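You operate a simulated robot arm through the tools that you are given. There is no shell and no other tool. Be economical: measure what you need, move in short steps, check, and stop when the job is done.

Carry out the task below with a simulated robot arm. There is one attempt and no reset: what you move stays moved.

## Task
Put things in order on the top of the wooden bench with blue legs. At the end: the purple roll from the top of the wooden bench with blue legs stands where the grey cap stood; the purple block from the top of the wooden bench with blue legs stands where the purple roll stood; the small cream block stands where the purple block stood; the grey cap stands on top of the blue sheet; whatever was shut is shut again. Leave all else as you found it, and nothing knocked over.
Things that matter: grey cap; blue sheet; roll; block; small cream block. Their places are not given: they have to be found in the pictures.

The check looks at the end state, three seconds after you hand in, the way a careful person would. Anything else that was tipped, shoved, dropped, spilled or broken makes it a failure. A push-on lid holds only when it is set on centred and level and pressed home; a screw cap is set on level and turned clockwise until tight.

## Robot
A 6-joint arm with a two-finger parallel gripper, fixed in place. Base frame: the origin is at the foot of the arm, x ahead of it, y to its left, z up; the work surface is at about z = 0. Readings come in cm, degrees, newtons and seconds.
With the tool pointing down near the work surface it reaches from about 18 to 46 cm from the base axis. Its first joint turns from -70.0 to 70.0 degrees. Payload 1.9 kg.
The tool frame sits at the grasp point between the pads (the TCP): z along the fingers, y along the line on which they close. The tips reach 2.3 cm beyond it. The gripper opens to 9.4 cm. The fingers are 3.8 cm wide and 1 cm thick; the gripper's body (5.4 by 9.6 cm) begins 3.9 cm behind the TCP.
Orientation is told as [roll, pitch, yaw] about the base's x, y, z axes, in that order, counted from this pose: with the fingers straight down and closing along the base's y, the tool's x points along the base's -x, its y along +y and its z along -z.

## Interface
- The arm moves only by the tool play_rows. Its argument "series" is text: rows parted by semicolons, each of 7 numbers parted by spaces: the shift along the tool's x, y, z in units of 40 mm (1.0 is 40 mm), then the turn, a rotation vector about the tool's x, y, z in units of 5 degrees (1.0 is 5 degrees), then the gripper command, from -1 (fully open) to 1 (shut), values between in proportion. In form: tx ty tz ax ay az fingers; .... A call has 1 to 20 rows; each row shifts and turns the commanded pose from where the row before left it, along the tool's axes as they then stand. A call with a number of a shift or a turn outside -1 to 1 is refused whole. Each row takes 0.2 s and may step no farther than 5 cm and 8.6 degrees from the row before; otherwise, or with a gripper value out of range, the whole call is refused. Where a pose cannot be reached the arm comes as near as it can. A force on the tool above 40 N (or 10 N above the force at the start of the call, whichever is more), or a blocked arm, ends the call early, and 0.2 s more pass. The fingers move at their own pace (about 10.8 cm/s each) and stop on an object; they squeeze with about 39 N. The grip force told is the motor's: it shows also when the fingers shut on nothing. Time passes only in rows, and 0.2 s behind the last, so rows that do not move let the fingers close. It gives the time, the measured TCP pose, the force on the tool (base axes), the opening and the grip force at its end, in the units of the frame above (readings bear some noise).
- Cameras (640 x 400 px; columns grow to the right, rows downward): "scene" is fixed at [6.76, 32.89, 41.87]; the picture's right is [-0.62, -0.79, 0.00], its down [-0.49, 0.38, -0.79] and it looks along [0.62, -0.49, -0.62] (base axes); focal length 214 px, centre (320, 200). "wrist" rides on the gripper at [-3.9, 0, -4.4] in the tool frame; the picture's right is [0.00, -1.00, 0.00], its down [0.97, 0.00, -0.24] and it looks along [0.24, 0.00, 0.97] (tool axes); focal length 218 px, centre (320, 200).
- camera(camera): a new picture of that camera. The clock stands still meanwhile.
- locate(camera, pixels): for up to 12 pixels [column, row] of the newest picture of that camera ("zoom" is the newest enlarged one), the place [x, y, z] in the base frame of the surface seen there, good to about 0.3 cm. The clock stands still meanwhile.
- zoom(camera, box): a new picture of the part [left, top, right, bottom] of that camera's present view, enlarged. The clock stands still meanwhile.
- sign_off(): hands the job in; it is judged then, once.

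Work in short steps. Measure before you move; look again where a grasp or a placing could have gone wrong, and mend it. You have 80 turns and 34 pictures in all, those below and enlarged ones among them. Open the gripper and draw the arm clear of the work before you hand the job in, unless the task says otherwise; then end with one line.

The tools are called after "Call:" as a command line: name --argument value ..., lists and objects as JSON in quotes. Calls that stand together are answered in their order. play_rows: Moves the arm, as the interface text tells. Its arguments: {"type":"object","properties":{"series":{"type":"string"}},"required":["series"]} The other tools are called the same way: camera (camera) takes a picture; locate (camera, pixels) gives the place of the surface under pixels of a picture; zoom (camera, box) takes an enlarged picture of a part of a camera's view; sign_off () hands the job in.

At the start:

```text
clock: 0.0
tool_pos: [28.66, 14.2, 33.96]
ee_rot: [0.0, 0.0, -0.1]
contact_force: [0.0, -0.2, 0.7]
gripper_width: 9.4
grasp_force: 0.1
```

scene: 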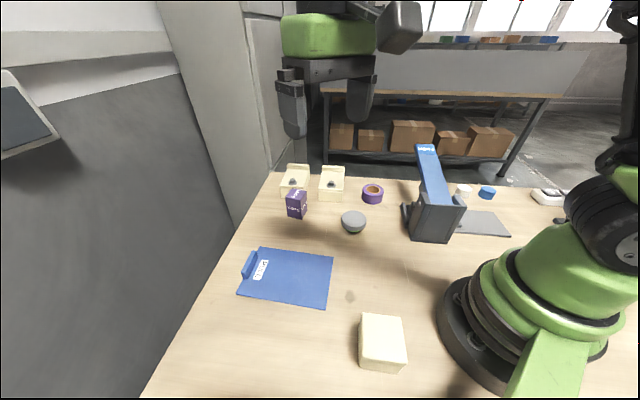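
wrist: 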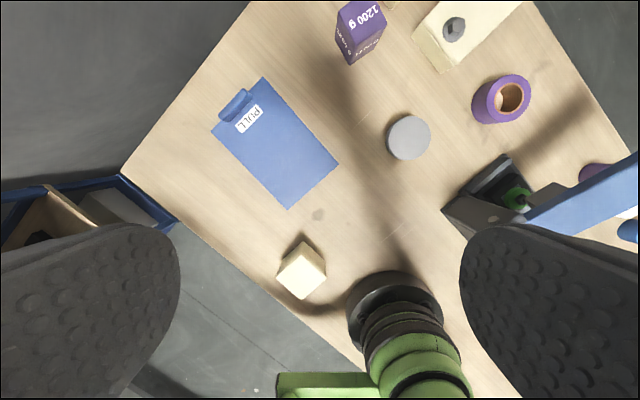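

The pictures show the purple box (297,204), purple roll (373,193), grey cap (353,222), blue sheet (288,276) and cream block (382,342) in the scene view. I zoom for detail and locate them.

Call:
zoom --camera "scene" --box '[230, 140, 520, 320]'

Call:
locate --camera "wrist" --pixels '[[408, 137], [350, 20], [350, 58], [385, 25], [500, 100], [525, 95], [300, 272], [275, 145], [240, 105], [288, 208], [337, 162], [318, 214]]'

Call:
locate --camera "scene" --pixels '[[353, 217], [297, 194], [288, 210], [305, 212], [373, 186], [381, 190], [365, 188], [363, 318], [401, 320], [405, 357], [360, 357], [332, 185]]'

```text
2.21 times, centred on (375, 230) of scene
```

zoom: 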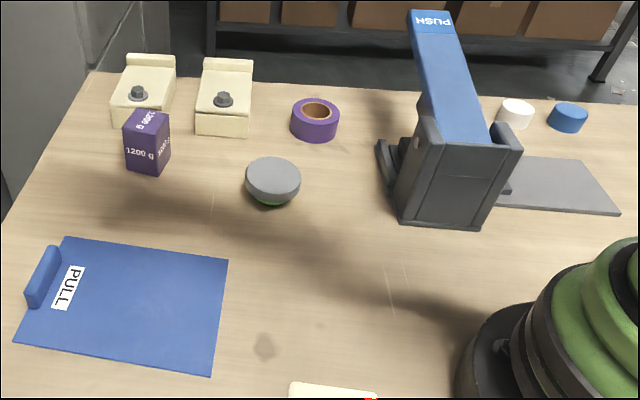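

```text
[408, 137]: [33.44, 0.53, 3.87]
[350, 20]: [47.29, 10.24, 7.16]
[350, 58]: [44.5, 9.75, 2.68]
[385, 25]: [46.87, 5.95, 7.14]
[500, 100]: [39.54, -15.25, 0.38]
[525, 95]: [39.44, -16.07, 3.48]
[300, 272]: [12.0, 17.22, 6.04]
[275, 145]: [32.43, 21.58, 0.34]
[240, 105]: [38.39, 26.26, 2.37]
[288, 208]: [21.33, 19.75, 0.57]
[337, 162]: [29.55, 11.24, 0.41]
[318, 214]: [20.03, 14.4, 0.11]
```

```text
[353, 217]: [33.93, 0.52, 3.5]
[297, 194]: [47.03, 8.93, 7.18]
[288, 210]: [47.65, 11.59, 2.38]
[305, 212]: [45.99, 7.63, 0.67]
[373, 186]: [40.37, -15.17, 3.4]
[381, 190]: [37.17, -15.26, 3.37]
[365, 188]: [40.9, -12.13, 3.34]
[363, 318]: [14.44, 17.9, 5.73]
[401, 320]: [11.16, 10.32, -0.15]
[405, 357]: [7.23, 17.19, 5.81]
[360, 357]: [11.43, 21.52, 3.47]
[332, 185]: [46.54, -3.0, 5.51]
```

I locate the device with the lever (scene 426,148 / 433,215), the two cream knobbed things and neighbours, to know clearances.

Call:
locate --camera "scene" --pixels '[[426, 148], [436, 190], [414, 206], [405, 208], [412, 240], [446, 242], [465, 206], [332, 170], [332, 198], [295, 168], [292, 181], [283, 193]]'

Call:
locate --camera "wrist" --pixels '[[390, 120], [430, 137], [408, 117], [408, 158], [440, 72], [415, 38], [298, 295], [280, 268], [303, 245], [325, 270], [600, 172], [500, 160]]'

Call:
play_rows --series "-0.25 -0.85 0.5 0 0 0 -1; -0.25 -0.85 0.5 0 0 0 -1; -0.25 -0.85 0.5 0 0 0 -1; -0.25 -0.85 0.5 0 0 0 -1; 0 0 0 0 0 0 -1"

Call:
camera --camera "wrist"

```text
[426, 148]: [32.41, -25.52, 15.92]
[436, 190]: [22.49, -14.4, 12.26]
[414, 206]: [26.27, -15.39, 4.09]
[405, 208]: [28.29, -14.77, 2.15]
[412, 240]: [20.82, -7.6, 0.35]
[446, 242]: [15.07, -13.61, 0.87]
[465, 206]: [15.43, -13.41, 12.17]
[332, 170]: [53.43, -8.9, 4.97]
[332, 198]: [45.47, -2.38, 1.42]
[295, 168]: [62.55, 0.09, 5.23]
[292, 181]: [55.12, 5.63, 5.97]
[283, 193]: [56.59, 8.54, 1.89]
```

```text
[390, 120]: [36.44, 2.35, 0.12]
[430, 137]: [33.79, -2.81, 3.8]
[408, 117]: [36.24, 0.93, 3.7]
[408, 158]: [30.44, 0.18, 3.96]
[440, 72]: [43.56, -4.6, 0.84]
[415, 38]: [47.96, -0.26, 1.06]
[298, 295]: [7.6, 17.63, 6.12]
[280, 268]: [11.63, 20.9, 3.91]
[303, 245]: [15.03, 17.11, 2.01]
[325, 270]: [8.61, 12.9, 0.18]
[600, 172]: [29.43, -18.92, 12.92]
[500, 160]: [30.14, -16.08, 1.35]
```

```text
clock: 1.2
tool_pos: [32.69, 0.19, 25.78]
ee_rot: [-0.1, 0.1, 0.1]
contact_force: [0.3, 0.9, -0.6]
gripper_width: 9.41
grasp_force: 0.0
```

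```text
30 pictures are left
```

wrist: 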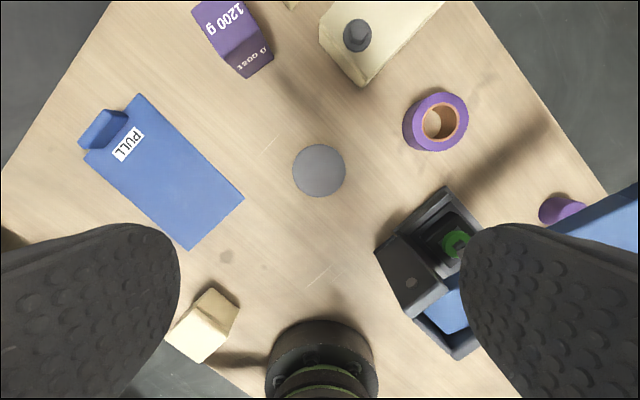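

Now from nearer: cap at (319,170), roll top ring centred (441,124), box top (217,22). I locate edges and zoom in on cap and roll.

Call:
locate --camera "wrist" --pixels '[[319, 170], [295, 170], [343, 170], [319, 147], [319, 194], [420, 124], [465, 120], [443, 100], [443, 146], [434, 123], [411, 140], [425, 150]]'

Call:
locate --camera "wrist" --pixels '[[223, 50], [265, 40], [194, 8], [245, 5], [222, 54], [247, 77], [272, 58], [205, 310], [232, 295], [188, 360], [105, 150], [190, 247]]'

Call:
zoom --camera "scene" --box '[270, 150, 400, 240]'

```text
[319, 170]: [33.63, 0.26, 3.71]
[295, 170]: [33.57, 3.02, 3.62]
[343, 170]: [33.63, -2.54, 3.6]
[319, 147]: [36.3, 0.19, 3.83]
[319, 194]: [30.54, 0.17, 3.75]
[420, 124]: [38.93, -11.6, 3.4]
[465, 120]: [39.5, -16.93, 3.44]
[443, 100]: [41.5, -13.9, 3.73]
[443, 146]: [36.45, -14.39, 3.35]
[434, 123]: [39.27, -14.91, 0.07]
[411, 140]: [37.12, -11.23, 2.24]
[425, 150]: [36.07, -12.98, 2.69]
```

```text
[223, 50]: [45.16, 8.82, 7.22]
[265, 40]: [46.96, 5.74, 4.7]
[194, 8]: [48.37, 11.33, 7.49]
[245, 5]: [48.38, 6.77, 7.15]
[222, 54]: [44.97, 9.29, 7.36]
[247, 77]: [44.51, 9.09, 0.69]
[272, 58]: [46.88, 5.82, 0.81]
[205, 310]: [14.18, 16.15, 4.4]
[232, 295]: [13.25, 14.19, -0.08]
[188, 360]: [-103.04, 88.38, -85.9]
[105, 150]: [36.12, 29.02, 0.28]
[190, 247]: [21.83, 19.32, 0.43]
```

```text
4.44 times, centred on (335, 195) of scene
```

zoom: 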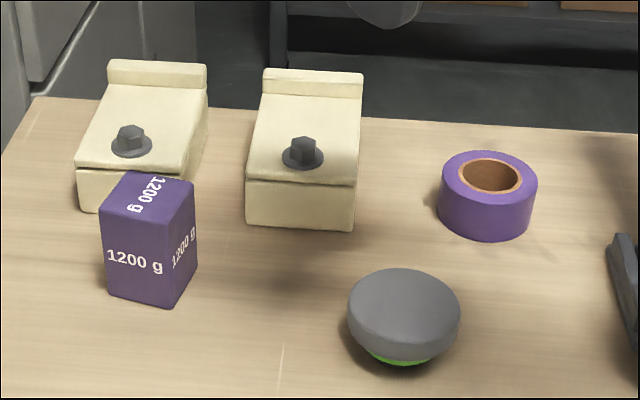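

Cap: centre about (33.55, 0.25), 5.8 cm across, top 3.7. I go straight down onto it to z≈2.9 with open fingers, then close.

Call:
play_rows --series "-0.21 0.01 0.8 0 0 0 -1; 0 0 0.8 0 0 0 -1; 0 0 0.8 0 0 0 -1; 0 0 0.8 0 0 0 -1; 0 0 0.8 0 0 0 -1; 0 0 0.8 0 0 0 -1; 0 0 0.5 0 0 0 -1; 0 0 0.42 0 0 0 -1; 0 0 0 0 0 0 -1"

Call:
play_rows --series "0 0 0 0 0 0 1; 0 0 0 0 0 0 1; 0 0 0 0 0 0 1; 0 0 0 0 0 0 1"

```text
clock: 3.2
tool_pos: [33.52, 0.65, 2.88]
ee_rot: [-0.1, 0.0, -0.1]
contact_force: [0.6, -0.3, 0.8]
gripper_width: 9.37
grasp_force: 0.1
```

```text
clock: 4.2
tool_pos: [33.47, 0.6, 2.98]
ee_rot: [-0.1, 0.0, -0.1]
contact_force: [-0.7, 0.7, 0.9]
gripper_width: 6.36
grasp_force: 39.1
```

Gripped at 6.36 cm opening. I lift 10 cm and check what remains below.

Call:
play_rows --series "0 0 -0.5 0 0 0 1; 0 0 -0.8 0 0 0 1; 0 0 -0.8 0 0 0 1; 0 0 -0.8 0 0 0 1; 0 0 0 0 0 0 1"

Call:
zoom --camera "scene" --box '[230, 120, 490, 310]'

Call:
camera --camera "wrist"

```text
clock: 5.4
tool_pos: [33.5, 0.34, 14.9]
ee_rot: [0.0, 0.0, 0.0]
contact_force: [-0.2, 0.5, -0.4]
gripper_width: 6.35
grasp_force: 39.1
```

```text
2.11 times, centred on (360, 215) of scene
```

zoom: 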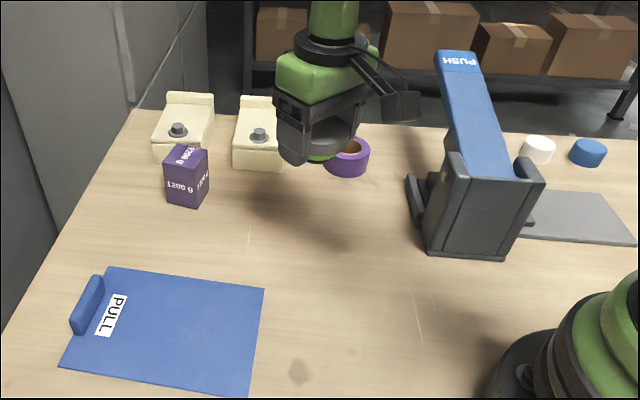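

```text
27 pictures are left
```

wrist: 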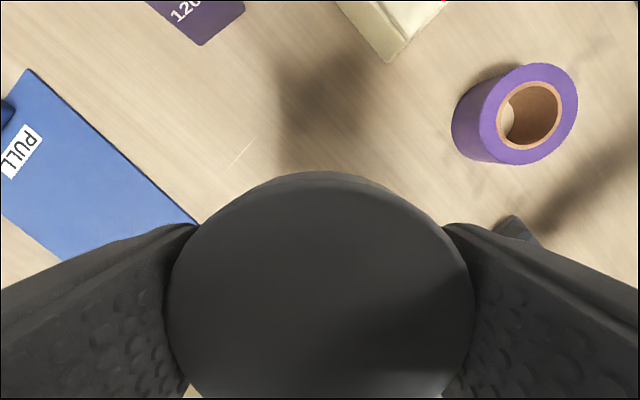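

The cap came away cleanly with its green underside. I locate the sheet's corners in the scene (260,249), (333,258), (326,306), (238,294).

Call:
locate --camera "zoom" --pixels '[[108, 270], [262, 291], [246, 392], [64, 364], [180, 325], [88, 305], [187, 150], [172, 195], [187, 206], [208, 185], [200, 150], [170, 152]]'

```text
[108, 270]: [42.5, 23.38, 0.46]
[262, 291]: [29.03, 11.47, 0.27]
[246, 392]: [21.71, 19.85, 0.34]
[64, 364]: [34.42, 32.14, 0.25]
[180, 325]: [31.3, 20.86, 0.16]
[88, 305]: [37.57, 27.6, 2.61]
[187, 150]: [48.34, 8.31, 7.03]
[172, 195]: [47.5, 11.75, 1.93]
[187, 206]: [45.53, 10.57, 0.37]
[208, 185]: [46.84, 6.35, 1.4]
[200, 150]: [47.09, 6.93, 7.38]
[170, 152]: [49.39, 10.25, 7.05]
```

Sheet centre is about (31.9, 21.7), tab at (37.6, 27.6). I carry the cap above (30.6, 20.6) and lower to just above contact.

Call:
play_rows --series "0.12 0.8 0 0 0 0 1; 0.12 0.85 0 0 0 0 1; 0.12 0.85 0 0 0 0 1; 0.12 0.85 0 0 0 0 1; 0.12 0.85 0 0 0 0 1; 0.12 0.85 0 0 0 0 1; 0 0 0.7 0 0 0 1; 0 0 0.8 0 0 0 1; 0 0 0.8 0 0 0 1; 0 0 0.4 0 0 0 1; 0 0 0.1 0 0 0 1; 0 0 0 0 0 0 1"

```text
clock: 8.0
tool_pos: [30.47, 20.82, 3.32]
ee_rot: [0.0, 0.0, -0.1]
contact_force: [0.2, 0.6, -1.5]
gripper_width: 6.35
grasp_force: 39.0
```

No contact yet; I lower 1.5 mm more, then release and rise.

Call:
play_rows --series "0 0 0.04 0 0 0 1; 0 0 0 0 0 0 1; 0 0 0 0 0 0 -0.1; 0 0 0 0 0 0 -1; 0 0 0 0 0 0 -1"

Call:
play_rows --series "0 0 -0.4 0 0 0 -1; 0 0 -0.8 0 0 0 -1; 0 0 -0.8 0 0 0 -1; 0 0 -0.8 0 0 0 -1; 0 0 -0.8 0 0 0 -1; 0 0 0 0 0 0 -1"

Call:
camera --camera "wrist"

```text
clock: 9.2
tool_pos: [30.38, 20.72, 3.16]
ee_rot: [0.0, 0.0, -0.1]
contact_force: [-0.6, -0.3, 0.3]
gripper_width: 9.4
grasp_force: 0.0
```

```text
clock: 10.6
tool_pos: [30.32, 20.83, 17.59]
ee_rot: [0.0, 0.0, -0.1]
contact_force: [-0.8, -0.7, 0.2]
gripper_width: 9.42
grasp_force: 0.0
```

```text
26 pictures are left
```

wrist: 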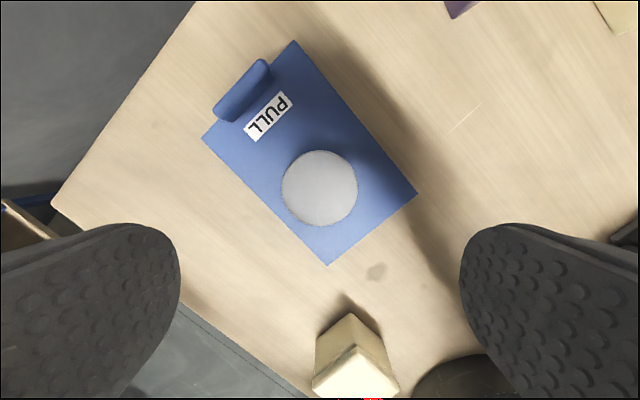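

The cap sits flat on the sheet. Now I travel above the roll at about (39, -14.2), z≈21, and look.

Call:
play_rows --series "-0.198 -0.797 -0.09 0 0 0 -1; -0.198 -0.797 -0.09 0 0 0 -1; -0.198 -0.797 -0.09 0 0 0 -1; -0.198 -0.797 -0.09 0 0 0 -1; -0.198 -0.797 -0.09 0 0 0 -1; -0.198 -0.797 -0.09 0 0 0 -1; -0.198 -0.797 -0.09 0 0 0 -1; -0.198 -0.797 -0.09 0 0 0 -1; -0.198 -0.797 -0.09 0 0 0 -1; -0.198 -0.797 -0.09 0 0 0 -1; -0.198 -0.797 -0.09 0 0 0 -1; 0 0 0 0 0 0 -1"

Call:
camera --camera "wrist"

```text
clock: 13.2
tool_pos: [39.11, -14.64, 21.82]
ee_rot: [0.1, -0.1, -0.1]
contact_force: [0.2, 0.2, 0.3]
gripper_width: 9.39
grasp_force: 0.1
```

```text
25 pictures are left
```

wrist: 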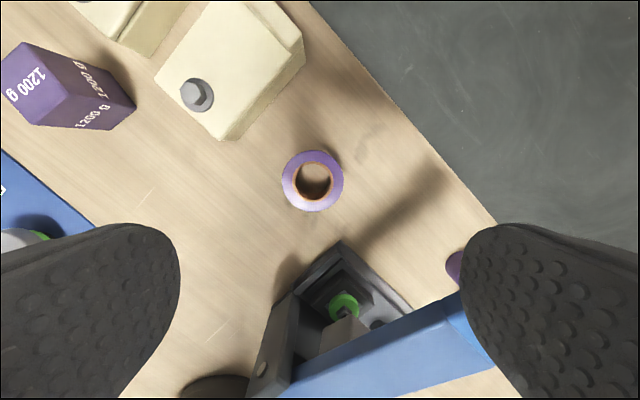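

Roll at (313,181). I locate its edges, the device's nearest edges (340,243), the lever (462,300), the other purple item (455,268), and box/cream corners.

Call:
locate --camera "wrist" --pixels '[[284, 181], [342, 181], [313, 153], [313, 209], [340, 244], [460, 300], [455, 268], [405, 300], [228, 138], [305, 60], [280, 145], [185, 88]]'

Call:
locate --camera "wrist" --pixels '[[24, 44], [72, 62], [40, 122], [3, 92], [135, 104], [108, 128], [38, 80], [42, 119], [90, 60], [65, 90], [74, 70], [100, 110]]'

```text
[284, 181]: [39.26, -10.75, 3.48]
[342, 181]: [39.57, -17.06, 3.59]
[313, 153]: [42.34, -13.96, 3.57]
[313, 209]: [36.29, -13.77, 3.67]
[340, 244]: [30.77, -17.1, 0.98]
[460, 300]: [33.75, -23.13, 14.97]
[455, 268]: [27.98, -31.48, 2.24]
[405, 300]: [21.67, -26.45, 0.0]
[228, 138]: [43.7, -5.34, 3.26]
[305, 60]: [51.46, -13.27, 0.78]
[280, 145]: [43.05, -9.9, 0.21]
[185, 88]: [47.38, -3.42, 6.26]
```

```text
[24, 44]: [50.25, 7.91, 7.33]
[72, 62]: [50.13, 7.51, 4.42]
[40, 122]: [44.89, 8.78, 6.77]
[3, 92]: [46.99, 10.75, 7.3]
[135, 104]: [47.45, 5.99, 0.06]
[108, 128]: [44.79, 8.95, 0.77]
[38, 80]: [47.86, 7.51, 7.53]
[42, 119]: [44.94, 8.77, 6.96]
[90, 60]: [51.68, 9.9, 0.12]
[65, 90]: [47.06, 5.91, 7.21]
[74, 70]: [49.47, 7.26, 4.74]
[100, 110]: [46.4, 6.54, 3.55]
```

Roll centre ≈ (39.35, -13.9), 6.2 cm wide, 3.5 high; path is clear of the lever. I shift 0.33 cm in y and descend to z≈2.8.

Call:
play_rows --series "0 0.08 0.7 0 0 0 -1; 0 0 0.8 0 0 0 -1; 0 0 0.8 0 0 0 -1; 0 0 0.8 0 0 0 -1; 0 0 0.8 0 0 0 -1; 0 0 0.5 0 0 0 -1; 0 0 0.32 0 0 0 -1; 0 0 0 0 0 0 -1"

```text
clock: 15.0
tool_pos: [39.17, -14.02, 2.68]
ee_rot: [0.0, 0.0, -0.1]
contact_force: [-0.1, -0.9, -0.1]
gripper_width: 9.41
grasp_force: 0.0
```

No contact on the way down; I close on the roll and lift 12 cm.

Call:
play_rows --series "0 0 0 0 0 0 1; 0 0 0 0 0 0 1; 0 0 0 0 0 0 1; 0 0 0 0 0 0 1"

Call:
play_rows --series "0 0 -0.4 0 0 0 1; 0 0 -0.8 0 0 0 1; 0 0 -0.8 0 0 0 1; 0 0 -0.8 0 0 0 1; 0 0 0 0 0 0 1"

Call:
camera --camera "wrist"

```text
clock: 16.0
tool_pos: [39.27, -13.96, 2.7]
ee_rot: [0.0, 0.1, -0.1]
contact_force: [-0.5, -0.6, 0.2]
gripper_width: 6.42
grasp_force: 39.1
```

```text
clock: 17.2
tool_pos: [39.33, -13.85, 13.82]
ee_rot: [-0.1, 0.0, 0.1]
contact_force: [0.6, 1.0, -1.4]
gripper_width: 6.44
grasp_force: 38.8
```

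```text
24 pictures are left
```

wrist: 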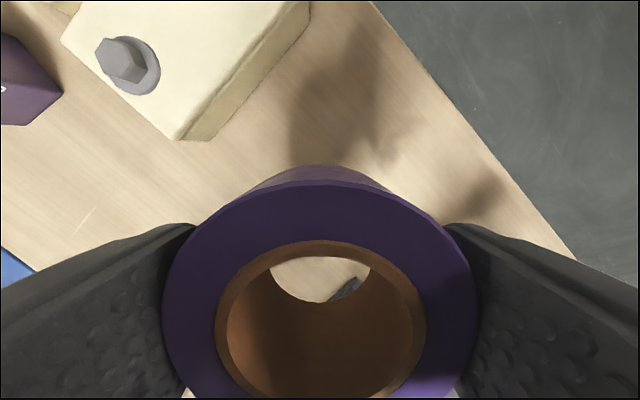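

Roll held squarely. I carry it to the cap's old spot (33.55, 0.3) and lower to z≈2.85.

Call:
play_rows --series "0.289 0.71 0 0 0 0 1; 0.289 0.71 0 0 0 0 1; 0.289 0.71 0 0 0 0 1; 0.289 0.71 0 0 0 0 1; 0.289 0.71 0 0 0 0 1; 0 0 0.6 0 0 0 1; 0 0 0.8 0 0 0 1; 0 0 0.8 0 0 0 1; 0 0 0.4 0 0 0 1; 0 0 0.18 0 0 0 1; 0 0 0 0 0 0 1"

Call:
play_rows --series "0 0 0.01 0 0 0 1; 0 0 0 0 0 0 -0.1; 0 0 0 0 0 0 -1; 0 0 0 0 0 0 -1"

Call:
play_rows --series "0 0 -0.4 0 0 0 -1; 0 0 -0.8 0 0 0 -1; 0 0 -0.8 0 0 0 -1; 0 0 -0.8 0 0 0 -1; 0 0 -0.8 0 0 0 -1; 0 0 0 0 0 0 -1"

Call:
camera --camera "wrist"

```text
clock: 19.6
tool_pos: [33.46, 0.13, 2.71]
ee_rot: [0.1, 0.1, -0.1]
contact_force: [0.5, -0.6, -1.0]
gripper_width: 6.42
grasp_force: 38.6
```

```text
clock: 20.6
tool_pos: [33.48, 0.16, 2.79]
ee_rot: [0.0, 0.0, -0.1]
contact_force: [0.2, -0.3, 0.2]
gripper_width: 9.4
grasp_force: 0.0
```

```text
clock: 22.0
tool_pos: [33.67, 0.17, 17.05]
ee_rot: [0.0, 0.0, 0.0]
contact_force: [0.0, 0.7, -0.3]
gripper_width: 9.39
grasp_force: 0.1
```

```text
23 pictures are left
```

wrist: 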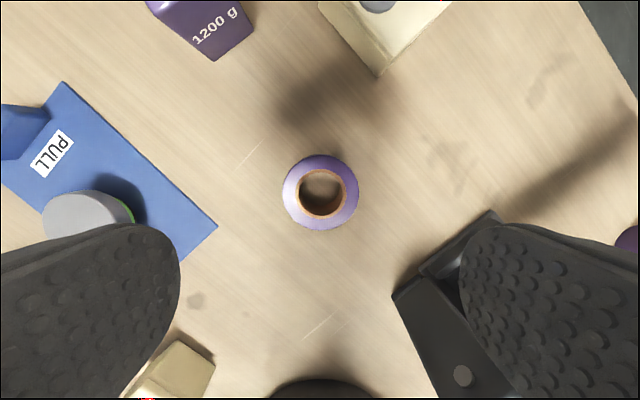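

The roll stands at the cap's place. For the box (centre ≈ (47.4, 8.5), faces at 35°) I yaw +35° and tilt 15° outward for reach, at this safe height.

Call:
play_rows --series "0 0 0 0 0 -1 -1; 0 0 0 0 0 -1 -1; 0 0 0 0 0 -1 -1; 0 0 0 0 0 -1 -1; 0 0 0 0 0 -1 -1; 0 0 0 0 0 -1 -1; 0 0 0 0 0 -1 -1; 0 0 0 0 -1 0 -1; 0 0 0 0 -1 0 -1; 0 0 0 0 -1 0 -1; 0 0 0 0 0 0 -1"

Call:
play_rows --series "-0.614 -0.061 0.356 0 0 0 -1; -0.614 -0.061 0.356 0 0 0 -1; -0.614 -0.061 0.356 0 0 0 -1; -0.614 -0.061 0.356 0 0 0 -1; -0.614 -0.061 0.356 0 0 0 -1; 0 0 0 0 0 0 -1"

Call:
camera --camera "wrist"

```text
clock: 24.4
tool_pos: [33.36, 0.14, 17.15]
ee_rot: [0.0, -15.1, 34.9]
contact_force: [-1.1, -0.6, -0.2]
gripper_width: 9.42
grasp_force: 0.1
```

```text
clock: 25.8
tool_pos: [45.53, 7.32, 13.28]
ee_rot: [0.0, -15.0, 34.9]
contact_force: [-0.5, 0.1, 0.0]
gripper_width: 9.39
grasp_force: 0.0
```

```text
22 pictures are left
```

wrist: 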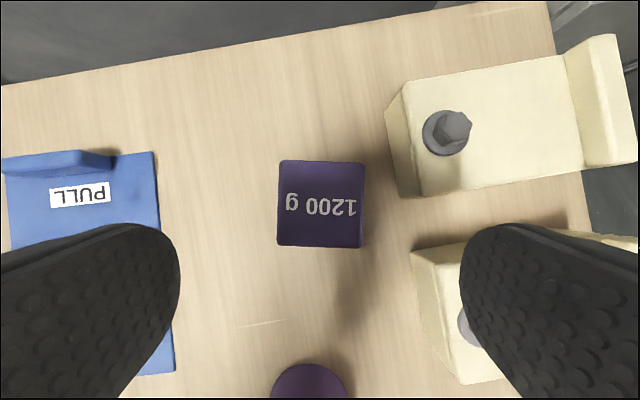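

The box is squared with the gripper (left edge col 280, right 364). The cream things at (397,195) and (413,250) are close to the right finger's path; I locate those.

Call:
locate --camera "wrist" --pixels '[[283, 165], [361, 167], [360, 244], [280, 242], [321, 205], [398, 195], [388, 115], [420, 194], [413, 250], [430, 248], [455, 382], [404, 85]]'

```text
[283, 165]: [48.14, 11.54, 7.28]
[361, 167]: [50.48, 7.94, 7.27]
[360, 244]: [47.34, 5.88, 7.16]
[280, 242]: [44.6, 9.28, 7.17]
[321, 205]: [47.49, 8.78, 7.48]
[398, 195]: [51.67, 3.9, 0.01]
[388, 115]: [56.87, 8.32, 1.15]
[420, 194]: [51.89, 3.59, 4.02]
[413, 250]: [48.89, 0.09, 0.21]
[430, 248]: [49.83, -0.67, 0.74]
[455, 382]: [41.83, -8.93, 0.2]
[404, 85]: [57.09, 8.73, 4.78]
```

Box centre (47.6, 8.65); cream corner is 6.2 cm to the side, so I use a 7 cm opening (outer 4.5 cm) and advance along the tool to z≈4.8.

Call:
play_rows --series "0 0 0 0 0 0 -0.49; -0.06 0 0.7 0 0 0 -0.49; 0 0 0.7 0 0 0 -0.49; 0 0 0.5 0 0 0 -0.49; 0 0 0.37 0 0 0 -0.49; 0 0 0 0 0 0 -0.49"

```text
clock: 27.2
tool_pos: [47.44, 8.81, 4.47]
ee_rot: [0.0, -15.0, 34.9]
contact_force: [0.9, -0.5, 0.0]
gripper_width: 7.0
grasp_force: 0.1
```

Reached without contact. I close and lift vertically 10 cm.

Call:
play_rows --series "0 0 0 0 0 0 1; 0 0 0 0 0 0 1; 0 0 0 0 0 0 1; 0 0 0 0 0 0 1"

Call:
play_rows --series "-0.0648 0 -0.2415 0 0 0 1; -0.1295 0 -0.483 0 0 0 1; -0.1295 0 -0.483 0 0 0 1; -0.1295 0 -0.483 0 0 0 1; -0.1942 0 -0.7245 0 0 0 1; 0 0 0 0 0 0 1"

Call:
camera --camera "wrist"

Call:
camera --camera "scene"

```text
clock: 28.2
tool_pos: [47.46, 8.74, 4.46]
ee_rot: [-0.1, -15.0, 34.9]
contact_force: [3.3, -3.8, 0.0]
gripper_width: 4.59
grasp_force: 38.9
```

```text
clock: 29.6
tool_pos: [47.35, 8.76, 14.51]
ee_rot: [0.1, -15.0, 34.9]
contact_force: [0.8, 0.7, -10.9]
gripper_width: 4.58
grasp_force: 39.2
```

```text
21 pictures are left
```

wrist: 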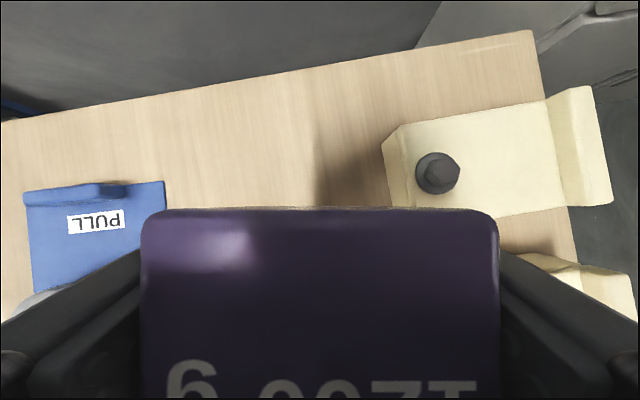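

```text
20 pictures are left
```

scene: 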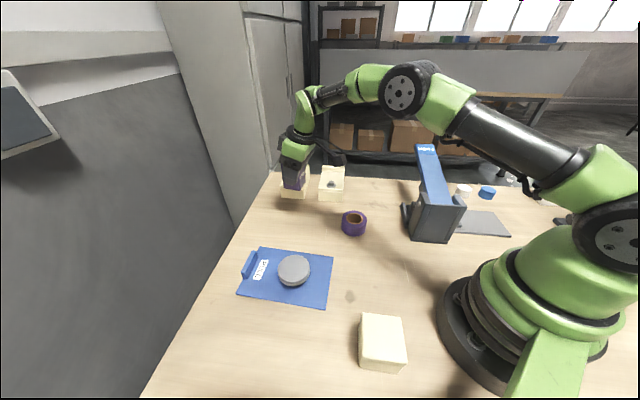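

Box held (11 N extra), scene shows everything else standing. I carry it level over to the roll's old spot (39.35, -13.9), staying high.

Call:
play_rows --series "0.4 -0.286 -0.106 0 0 0 1; 0.793 -0.5725 -0.2127 0 0 0 1; 0.793 -0.5725 -0.2127 0 0 0 1; 0.793 -0.5725 -0.2127 0 0 0 1; 0.793 -0.5725 -0.2127 0 0 0 1; 0.793 -0.5725 -0.2127 0 0 0 1; 0.395 -0.2865 -0.1065 0 0 0 1; 0 0 0 0 0 0 1"

Call:
camera --camera "scene"

```text
clock: 31.4
tool_pos: [39.19, -14.07, 14.57]
ee_rot: [0.1, -14.9, 34.9]
contact_force: [-0.3, 0.0, -12.4]
gripper_width: 4.59
grasp_force: 38.7
```

```text
19 pictures are left
```

scene: 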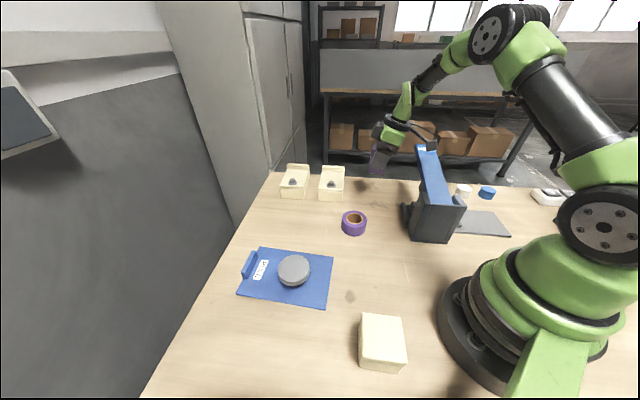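

The held box is clear beyond the lever. I lower it vertically 9.8 cm.

Call:
play_rows --series "0.1295 0 0.483 0 0 0 1; 0.1942 0 0.7245 0 0 0 1; 0.1295 0 0.483 0 0 0 1; 0.1295 0 0.483 0 0 0 1; 0.0518 0 0.1932 0 0 0 1; 0 0 0 0 0 0 1"

Call:
zoom --camera "scene" --box '[310, 120, 470, 230]'

```text
clock: 32.3
tool_pos: [39.28, -14.1, 7.35]
ee_rot: [0.0, -15.2, 34.4]
contact_force: [-7.4, 3.4, 21.4]
gripper_width: 4.62
grasp_force: 38.8
stopped in row 4: the force on the tool passed its limit (the readings are from after the stop); the commanded pose is now the measured one
```

```text
3.64 times, centred on (390, 175) of scene
```

zoom: 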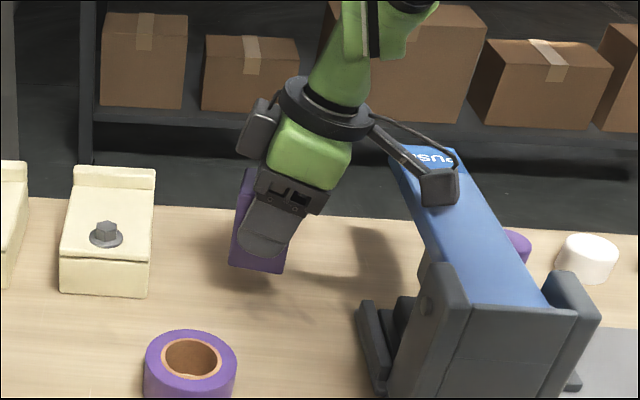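

The force stop came from the hand's boom (zoom 437,188) bearing on the lever, box still in the air. I raise straight up 10 cm and look.

Call:
play_rows --series "-0.1295 0 -0.483 0 0 0 1; -0.1295 0 -0.483 0 0 0 1; -0.1942 0 -0.7245 0 0 0 1; -0.1942 0 -0.7245 0 0 0 1; 0 0 0 0 0 0 1"

Call:
camera --camera "scene"

```text
clock: 33.5
tool_pos: [39.03, -14.16, 17.2]
ee_rot: [0.1, -15.2, 34.4]
contact_force: [-0.4, -0.4, -12.2]
gripper_width: 4.6
grasp_force: 38.4
```

```text
17 pictures are left
```

scene: 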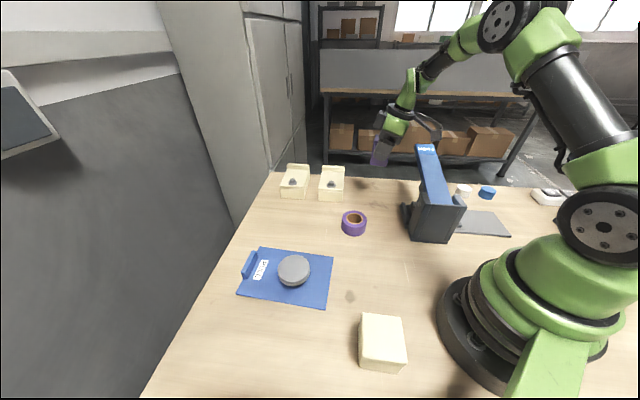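

The lever device looks unmoved (top still at (426,148)). I turn -90° about the vertical so the boom points away from the lever.

Call:
play_rows --series "0 0 0 0.259 0 0.966 1; 0 0 0 0.259 0 0.966 1; 0 0 0 0.259 0 0.966 1; 0 0 0 0.259 0 0.966 1; 0 0 0 0.259 0 0.966 1; 0 0 0 0.259 0 0.966 1; 0 0 0 0.259 0 0.966 1; 0 0 0 0.259 0 0.966 1; 0 0 0 0.259 0 0.966 1; 0 0 0 0.259 0 0.966 1; 0 0 0 0.259 0 0.966 1; 0 0 0 0.259 0 0.966 1; 0 0 0 0.259 0 0.966 1; 0 0 0 0.259 0 0.966 1; 0 0 0 0.259 0 0.966 1; 0 0 0 0.259 0 0.966 1; 0 0 0 0.259 0 0.966 1; 0 0 0 0.259 0 0.966 1; 0 0 0 0 0 0 1"

Call:
zoom --camera "scene" --box '[310, 80, 470, 230]'

```text
clock: 37.5
tool_pos: [39.24, -14.08, 17.21]
ee_rot: [0.2, -14.9, -55.6]
contact_force: [0.0, 0.1, -11.7]
gripper_width: 4.58
grasp_force: 38.5
```

```text
2.67 times, centred on (390, 155) of scene
```

zoom: 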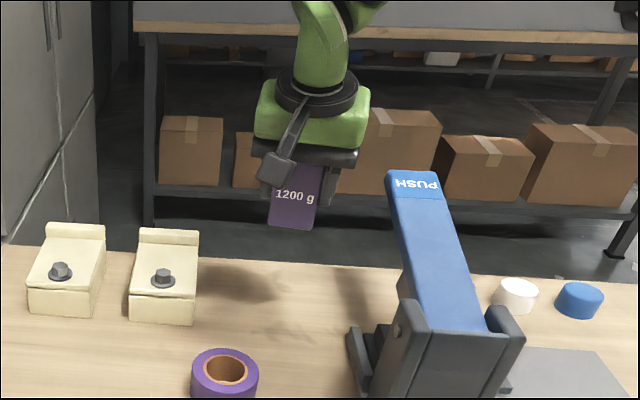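

The box hangs upright and the boom points toward +y, clear. I locate the box's visible face corners to get its centre and bottom height.

Call:
locate --camera "zoom" --pixels '[[272, 222], [309, 227], [282, 175], [320, 170], [295, 195], [410, 181], [314, 226], [318, 205]]'

```text
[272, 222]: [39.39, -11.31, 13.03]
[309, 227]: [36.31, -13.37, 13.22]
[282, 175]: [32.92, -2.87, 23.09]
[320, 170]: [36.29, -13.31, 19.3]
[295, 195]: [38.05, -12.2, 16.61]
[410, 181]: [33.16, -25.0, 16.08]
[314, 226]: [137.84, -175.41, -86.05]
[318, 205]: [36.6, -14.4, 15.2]
```

Box bottom is ~4.5 cm under the TCP. I nudge 0.2 cm and lower 12.2 cm.

Call:
play_rows --series "0.158 0.05 0.589 0 0 0 1; 0.158 0 0.589 0 0 0 1; 0.158 0 0.589 0 0 0 1; 0.158 0 0.589 0 0 0 1; 0.079 0 0.295 0 0 0 1; 0.079 0 0.295 0 0 0 1; 0 0 0 0 0 0 1"

Call:
zoom --camera "scene" --box '[310, 120, 470, 230]'

```text
clock: 39.1
tool_pos: [39.36, -13.93, 5.18]
ee_rot: [0.2, -14.8, -55.7]
contact_force: [-0.5, 0.3, -11.0]
gripper_width: 4.59
grasp_force: 38.7
```

```text
3.64 times, centred on (390, 175) of scene
```

zoom: 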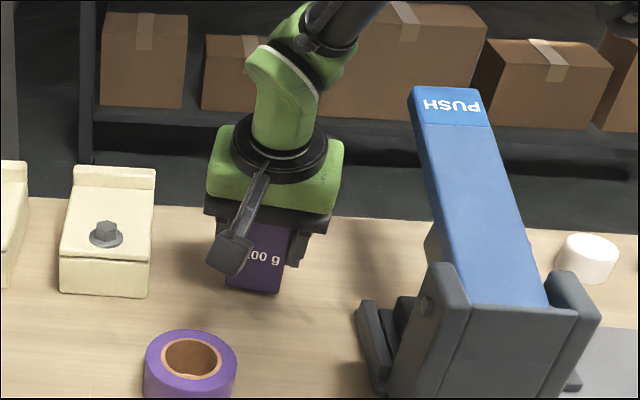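

Still hanging (−11 N). I lower 0.45 cm and read the force.

Call:
play_rows --series "0.013 0 0.0483 0 0 0 1; 0.013 0 0.0483 0 0 0 1; 0.003 0 0.012 0 0 0 1; 0 0 0 0 0 0 1"

```text
clock: 40.1
tool_pos: [39.33, -13.99, 4.7]
ee_rot: [0.2, -14.8, -55.6]
contact_force: [1.0, -0.6, -11.6]
gripper_width: 4.57
grasp_force: 39.4
```

Call:
play_rows --series "0.0065 0 0.024 0 0 0 1; 0 0 0 0 0 0 1"

Call:
play_rows --series "0.0065 0 0.024 0 0 0 1; 0 0 0 0 0 0 1"

```text
clock: 40.7
tool_pos: [39.24, -13.84, 4.62]
ee_rot: [0.2, -14.9, -55.6]
contact_force: [-0.4, 0.2, -11.6]
gripper_width: 4.6
grasp_force: 39.2
```

```text
clock: 41.3
tool_pos: [39.41, -13.97, 4.57]
ee_rot: [0.3, -15.0, -55.6]
contact_force: [-10.3, 8.2, 19.4]
gripper_width: 4.61
grasp_force: 38.8
```

The box touched down. I open to 7 cm, then withdraw along the tool axis and look.

Call:
play_rows --series "0 0 -0.012 0 0 0 1; 0 0 0 0 0 0 0; 0 0 0 0 0 0 -0.49; 0 0 0 0 0 0 -0.49"

Call:
play_rows --series "0 0 -0.3 0 0 0 -0.49; 0 0 -0.6 0 0 0 -0.49; 0 0 -0.8 0 0 0 -0.49; 0 0 -0.8 0 0 0 -0.49; 0 0 -0.8 0 0 0 -0.49; 0 0 0 0 0 0 -0.49"

Call:
camera --camera "wrist"

```text
clock: 42.3
tool_pos: [39.25, -13.91, 4.46]
ee_rot: [0.2, -14.9, -55.6]
contact_force: [0.7, 0.3, -0.6]
gripper_width: 7.02
grasp_force: 0.1
```

```text
clock: 43.7
tool_pos: [37.37, -11.27, 17.47]
ee_rot: [0.2, -15.0, -55.6]
contact_force: [1.0, -0.1, -0.4]
gripper_width: 7.01
grasp_force: 0.0
```

```text
14 pictures are left
```

wrist: 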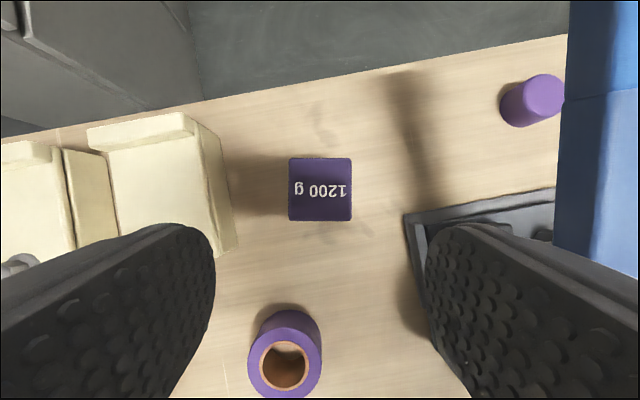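

Box stands upright. I locate its top corners to verify position.

Call:
locate --camera "wrist" --pixels '[[291, 160], [350, 160], [350, 218], [291, 218], [320, 189], [285, 365], [255, 370], [316, 365], [285, 342], [285, 395]]'

```text
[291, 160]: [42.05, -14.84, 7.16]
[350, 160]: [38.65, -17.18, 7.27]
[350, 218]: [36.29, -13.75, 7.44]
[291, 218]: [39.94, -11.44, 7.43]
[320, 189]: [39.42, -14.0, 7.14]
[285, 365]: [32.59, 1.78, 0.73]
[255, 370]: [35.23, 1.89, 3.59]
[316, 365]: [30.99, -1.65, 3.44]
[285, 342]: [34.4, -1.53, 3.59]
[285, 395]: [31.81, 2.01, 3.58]
```

Box centre ≈ (39.3, -14.2): good. Now I swing the hand, same orientation, over toward the cream block to view it.

Call:
play_rows --series "0.83 -0.018 -0.282 0 0 0 -1; 0.83 -0.018 -0.282 0 0 0 -1; 0.83 -0.018 -0.282 0 0 0 -1; 0.83 -0.018 -0.282 0 0 0 -1; 0.83 -0.018 -0.282 0 0 0 -1; 0.83 -0.018 -0.282 0 0 0 -1; 0.83 -0.018 -0.282 0 0 0 -1; 0.83 -0.018 -0.282 0 0 0 -1; 0.83 -0.018 -0.282 0 0 0 -1; 0.83 -0.018 -0.282 0 0 0 -1; 0.83 -0.018 -0.282 0 0 0 -1; 0 0 0 0 0 0 -1"

Call:
camera --camera "wrist"

```text
clock: 46.3
tool_pos: [14.97, 20.33, 20.27]
ee_rot: [0.2, -14.9, -55.6]
contact_force: [0.4, -0.2, -0.6]
gripper_width: 9.4
grasp_force: 0.1
```

```text
13 pictures are left
```

wrist: 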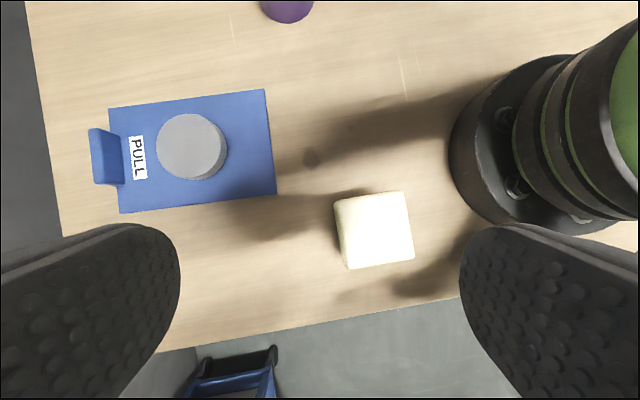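

Call:
locate --camera "wrist" --pixels '[[338, 203], [401, 194], [411, 256], [350, 266], [375, 230], [336, 206], [345, 262], [470, 220], [410, 195], [330, 210]]'

```text
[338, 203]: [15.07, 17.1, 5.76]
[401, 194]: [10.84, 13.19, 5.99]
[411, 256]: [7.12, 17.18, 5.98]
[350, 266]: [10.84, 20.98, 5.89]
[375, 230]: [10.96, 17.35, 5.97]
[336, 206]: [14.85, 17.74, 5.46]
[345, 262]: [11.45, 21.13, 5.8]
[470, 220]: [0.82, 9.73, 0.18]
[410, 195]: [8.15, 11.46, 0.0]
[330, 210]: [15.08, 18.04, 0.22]
```

Cream block: centre (10.97, 17.1), side 5.6, height 6, faces at ~45°. I rotate +9.6° about vertical to square up, and check the base disc's nearness.

Call:
locate --camera "wrist" --pixels '[[453, 165], [465, 195], [480, 212], [500, 215], [520, 190]]'

Call:
play_rows --series "0 0 0 -0.249 0 -0.927 -0.62; 0 0 0 -0.249 0 -0.927 -0.62; 0 0 0 0 0 0 -0.62; 0 0 0 0 0 0 -0.62"

Call:
play_rows --series "0 0 0 0 0 0 -0.62"

```text
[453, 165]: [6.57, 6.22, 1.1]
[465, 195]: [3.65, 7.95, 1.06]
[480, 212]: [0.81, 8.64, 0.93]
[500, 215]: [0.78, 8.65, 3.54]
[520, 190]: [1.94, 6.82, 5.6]
```

```text
clock: 47.3
tool_pos: [14.86, 20.18, 20.03]
ee_rot: [0.3, -15.1, -45.9]
contact_force: [0.9, 0.1, -0.5]
gripper_width: 7.63
grasp_force: 0.0
```

```text
clock: 47.7
tool_pos: [14.85, 20.28, 20.0]
ee_rot: [0.2, -15.0, -46.0]
contact_force: [0.0, 0.4, -0.7]
gripper_width: 7.61
grasp_force: 0.0
```

Base disc is ~9 cm in radius, far enough. I move to the hover point 8 cm back along the tool axis from the block grasp and check by picture.

Call:
play_rows --series "0.377 -0.417 0.595 0 0 0 -0.62; 0.377 -0.417 0.595 0 0 0 -0.62; 0.377 -0.417 0.595 0 0 0 -0.62; 0 0 0 0 0 0 -0.62; 0 0 0 0 0 0 -0.62"

Call:
camera --camera "wrist"

```text
clock: 48.9
tool_pos: [11.57, 17.93, 11.75]
ee_rot: [0.1, -15.0, -46.0]
contact_force: [0.7, 0.1, 0.0]
gripper_width: 7.6
grasp_force: 0.1
out of reach, approached as far as the arm can: row 2, 3
```

```text
12 pictures are left
```

wrist: 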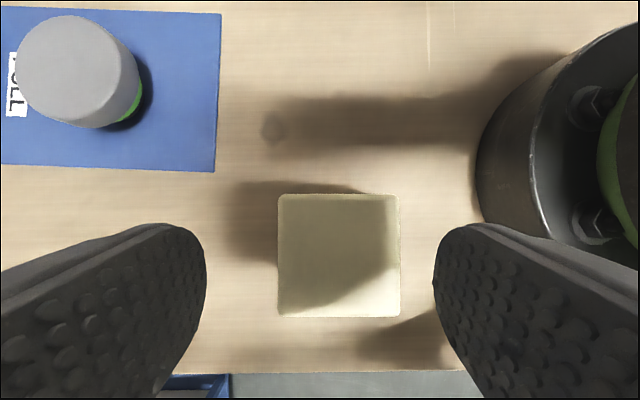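

The first joint's 70° limit was met (wrist azimuth). I back up those two rows, reduce the tilt to 12°, and will come straight down instead.

Call:
play_rows --series "-0.377 0.417 -0.595 0 0 0 -0.62; -0.377 0.417 -0.595 0 0 0 -0.62; 0 0 0 0 0.6 0 -0.62; 0 0 0 0 0 0 -0.62; 0 0 0 0 0 0 -0.62"

Call:
play_rows --series "0 0 0 0 0 0 -0.62"

```text
clock: 50.1
tool_pos: [15.12, 18.87, 17.2]
ee_rot: [0.2, -11.9, -45.9]
contact_force: [-0.1, -0.3, 0.2]
gripper_width: 7.61
grasp_force: 0.0
```

```text
clock: 50.5
tool_pos: [15.16, 18.89, 17.17]
ee_rot: [0.1, -11.9, -46.0]
contact_force: [0.2, 0.2, -0.9]
gripper_width: 7.57
grasp_force: 0.1
```

Commanded pose is the measured one, (15.15, 18.9, 17.2). I move to directly above the block, z≈10.2.

Call:
play_rows --series "0.252 -0.351 0.543 0 0 0 -0.62; 0.252 -0.351 0.543 0 0 0 -0.62; 0.252 -0.351 0.543 0 0 0 -0.62; 0 0 0 0 0 0 -0.62; 0 0 0 0 0 0 -0.62"

Call:
camera --camera "wrist"

```text
clock: 51.7
tool_pos: [10.92, 16.9, 9.96]
ee_rot: [0.3, -11.8, -46.1]
contact_force: [0.5, 1.2, -0.5]
gripper_width: 7.61
grasp_force: 0.1
```

```text
11 pictures are left
```

wrist: 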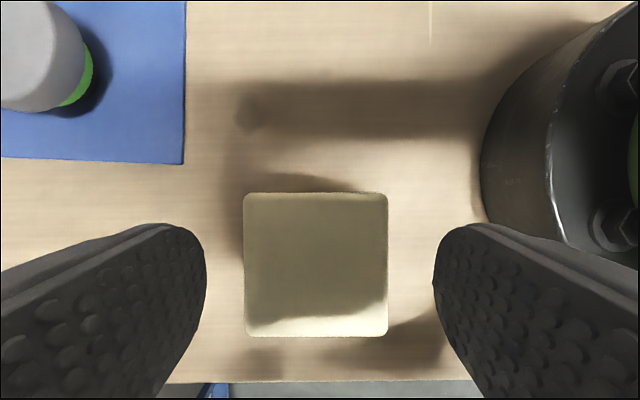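

Aligned: block centred at (316,265), where the TCP projects. I descend vertically 5.6 cm, then close.

Call:
play_rows --series "0.1 0 0.475 0 0 0 -0.62; 0.1 0 0.475 0 0 0 -0.62; 0.09 0 0.42 0 0 0 -0.62; 0 0 0 0 0 0 -0.62"

Call:
play_rows --series "0 0 0 0 0 0 1; 0 0 0 0 0 0 1; 0 0 0 0 0 0 1; 0 0 0 0 0 0 1"

```text
clock: 52.7
tool_pos: [12.18, 19.03, 6.51]
ee_rot: [-0.2, -11.9, -46.0]
contact_force: [-0.8, -1.1, -0.5]
gripper_width: 7.67
grasp_force: 1.2
out of reach, approached as far as the arm can: row 1, 2, 3
```

```text
clock: 53.7
tool_pos: [11.93, 19.05, 6.51]
ee_rot: [-0.1, -12.0, -46.0]
contact_force: [-0.2, 0.5, 0.9]
gripper_width: 6.27
grasp_force: 39.1
```

The arm could not go lower there and drifted outward (12.0, 19.05, 6.5); the fingers closed at 6.27 cm. I look before anything else.

Call:
camera --camera "wrist"

Call:
zoom --camera "scene" --box '[230, 220, 470, 398]'

```text
10 pictures are left
```

wrist: 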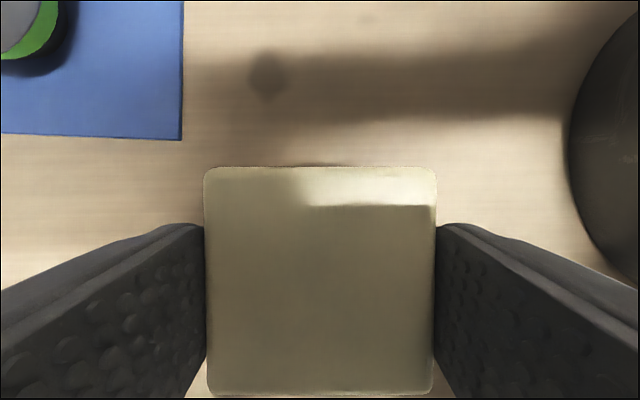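

```text
2.25 times, centred on (350, 309) of scene
```

zoom: 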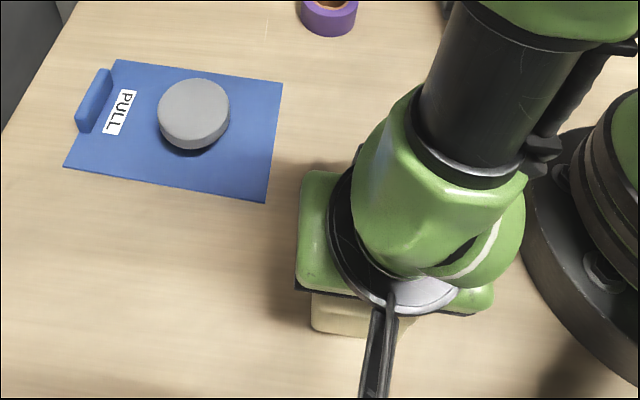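

The block is square in the fingers, gripped by its upper ~1.7 cm, still upright. I lift slowly 4 cm and check the hold.

Call:
play_rows --series "-0.05 0 -0.24 0 0 0 1; -0.05 0 -0.24 0 0 0 1; -0.05 0 -0.24 0 0 0 1; -0.05 0 -0.24 0 0 0 1; 0 0 0 0 0 0 1"

Call:
zoom --camera "scene" --box '[230, 220, 470, 398]'

```text
clock: 54.9
tool_pos: [12.06, 19.18, 10.36]
ee_rot: [0.1, -12.0, -46.0]
contact_force: [0.9, 0.5, -3.1]
gripper_width: 6.28
grasp_force: 38.7
```

```text
2.25 times, centred on (350, 309) of scene
```

zoom: 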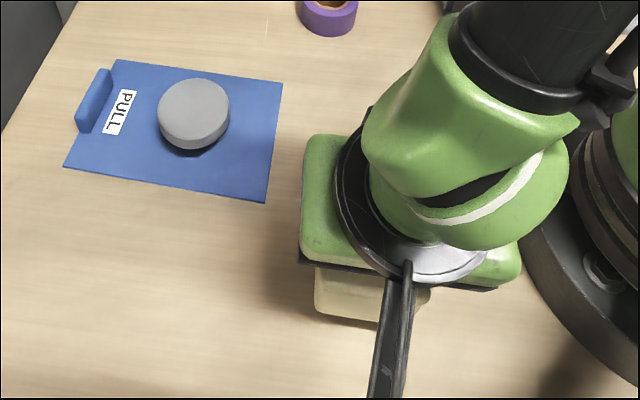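

Held well (3 N). I raise and carry it diagonally to about (25, 12, 18), then turn +81° about the vertical to yaw 35°.

Call:
play_rows --series "-0.2 0.056 -0.3 0 0 0 1; -0.766 0.224 -0.221 0 0 0 1; -0.766 0.224 -0.221 0 0 0 1; -0.766 0.224 -0.221 0 0 0 1; -0.766 0.224 -0.221 0 0 0 1; -0.566 0.168 -0.15 0 0 0 1; 0 0 0 0 0 0 1"

Call:
play_rows --series "0 0 0 -0.197 0 -0.932 1; 0 0 0 -0.197 0 -0.932 1; 0 0 0 -0.197 0 -0.932 1; 0 0 0 -0.197 0 -0.932 1; 0 0 0 -0.197 0 -0.932 1; 0 0 0 -0.197 0 -0.932 1; 0 0 0 -0.197 0 -0.932 1; 0 0 0 -0.197 0 -0.932 1; 0 0 0 -0.197 0 -0.932 1; 0 0 0 -0.197 0 -0.932 1; 0 0 0 -0.197 0 -0.932 1; 0 0 0 -0.197 0 -0.932 1; 0 0 0 -0.197 0 -0.932 1; 0 0 0 -0.197 0 -0.932 1; 0 0 0 -0.197 0 -0.932 1; 0 0 0 -0.197 0 -0.932 1; 0 0 0 -0.197 0 -0.932 1; 0 0 0 0 0 0 1; 0 0 0 0 0 0 1"

Call:
camera --camera "scene"

```text
clock: 56.5
tool_pos: [25.04, 12.05, 18.32]
ee_rot: [0.2, -11.9, -46.0]
contact_force: [-0.2, -0.2, -3.2]
gripper_width: 6.26
grasp_force: 39.4
```

```text
clock: 60.5
tool_pos: [24.84, 12.16, 18.48]
ee_rot: [0.1, -12.2, 35.1]
contact_force: [0.6, 0.6, -3.3]
gripper_width: 6.26
grasp_force: 39.3
```

```text
7 pictures are left
```

scene: 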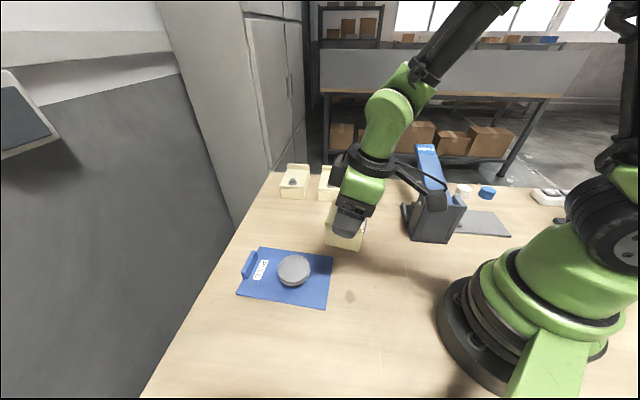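

Block hangs level. I carry it to above the box's old spot: TCP (47.15, 8.35), z≈15.

Call:
play_rows --series "-0.313 -0.33 0.139 0 0 0 1; -0.626 -0.66 0.277 0 0 0 1; -0.626 -0.66 0.277 0 0 0 1; -0.626 -0.66 0.277 0 0 0 1; -0.626 -0.66 0.277 0 0 0 1; -0.626 -0.66 0.277 0 0 0 1; -0.313 -0.33 0.139 0 0 0 1; 0 0 0 0 0 0 1; 0 0 0 0 0 0 1"

Call:
zoom --camera "scene" --box '[230, 120, 390, 230]'

```text
clock: 62.5
tool_pos: [47.09, 8.29, 15.26]
ee_rot: [0.1, -12.3, 35.0]
contact_force: [-0.6, 0.3, -3.3]
gripper_width: 6.29
grasp_force: 38.7
```

```text
3.64 times, centred on (310, 175) of scene
```

zoom: 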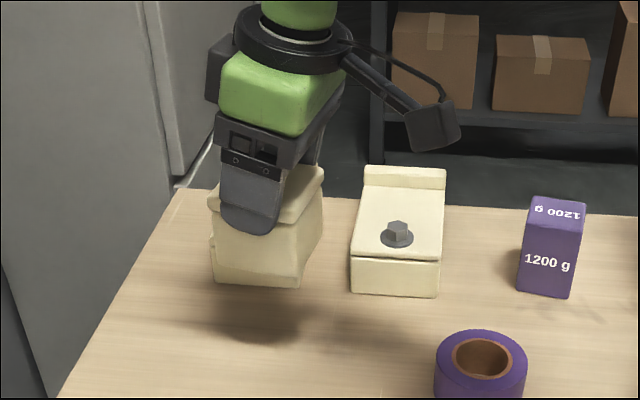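

I check the held block's visible corners (bottom at (215,278), (298,286), (322,236)).

Call:
locate --camera "zoom" --pixels '[[216, 277], [298, 283], [320, 235], [318, 185], [215, 215], [250, 260], [301, 240]]'

```text
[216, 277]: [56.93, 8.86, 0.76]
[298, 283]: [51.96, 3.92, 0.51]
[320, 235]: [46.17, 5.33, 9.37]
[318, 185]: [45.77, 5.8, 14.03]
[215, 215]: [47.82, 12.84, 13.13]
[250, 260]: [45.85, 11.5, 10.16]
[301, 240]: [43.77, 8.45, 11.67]
```

Consistent with centre near (47.4, 8.7), with about 3 cm to the cream housings. I lower 8.1 cm first.

Call:
play_rows --series "0.11 0 0.52 0 0 0 1; 0.11 0 0.52 0 0 0 1; 0.11 0 0.52 0 0 0 1; 0.089 0 0.42 0 0 0 1; 0 0 0 0 0 0 1"

Call:
play_rows --series "0.0103 0 0.0489 0 0 0 1; 0 0 0 0 0 0 1"

```text
clock: 63.7
tool_pos: [47.09, 8.47, 7.15]
ee_rot: [0.1, -12.3, 35.0]
contact_force: [-0.5, 0.2, -3.0]
gripper_width: 6.27
grasp_force: 38.4
```

```text
clock: 64.3
tool_pos: [47.12, 8.44, 7.01]
ee_rot: [0.1, -12.1, 35.0]
contact_force: [0.2, -0.2, -3.6]
gripper_width: 6.27
grasp_force: 39.1
```

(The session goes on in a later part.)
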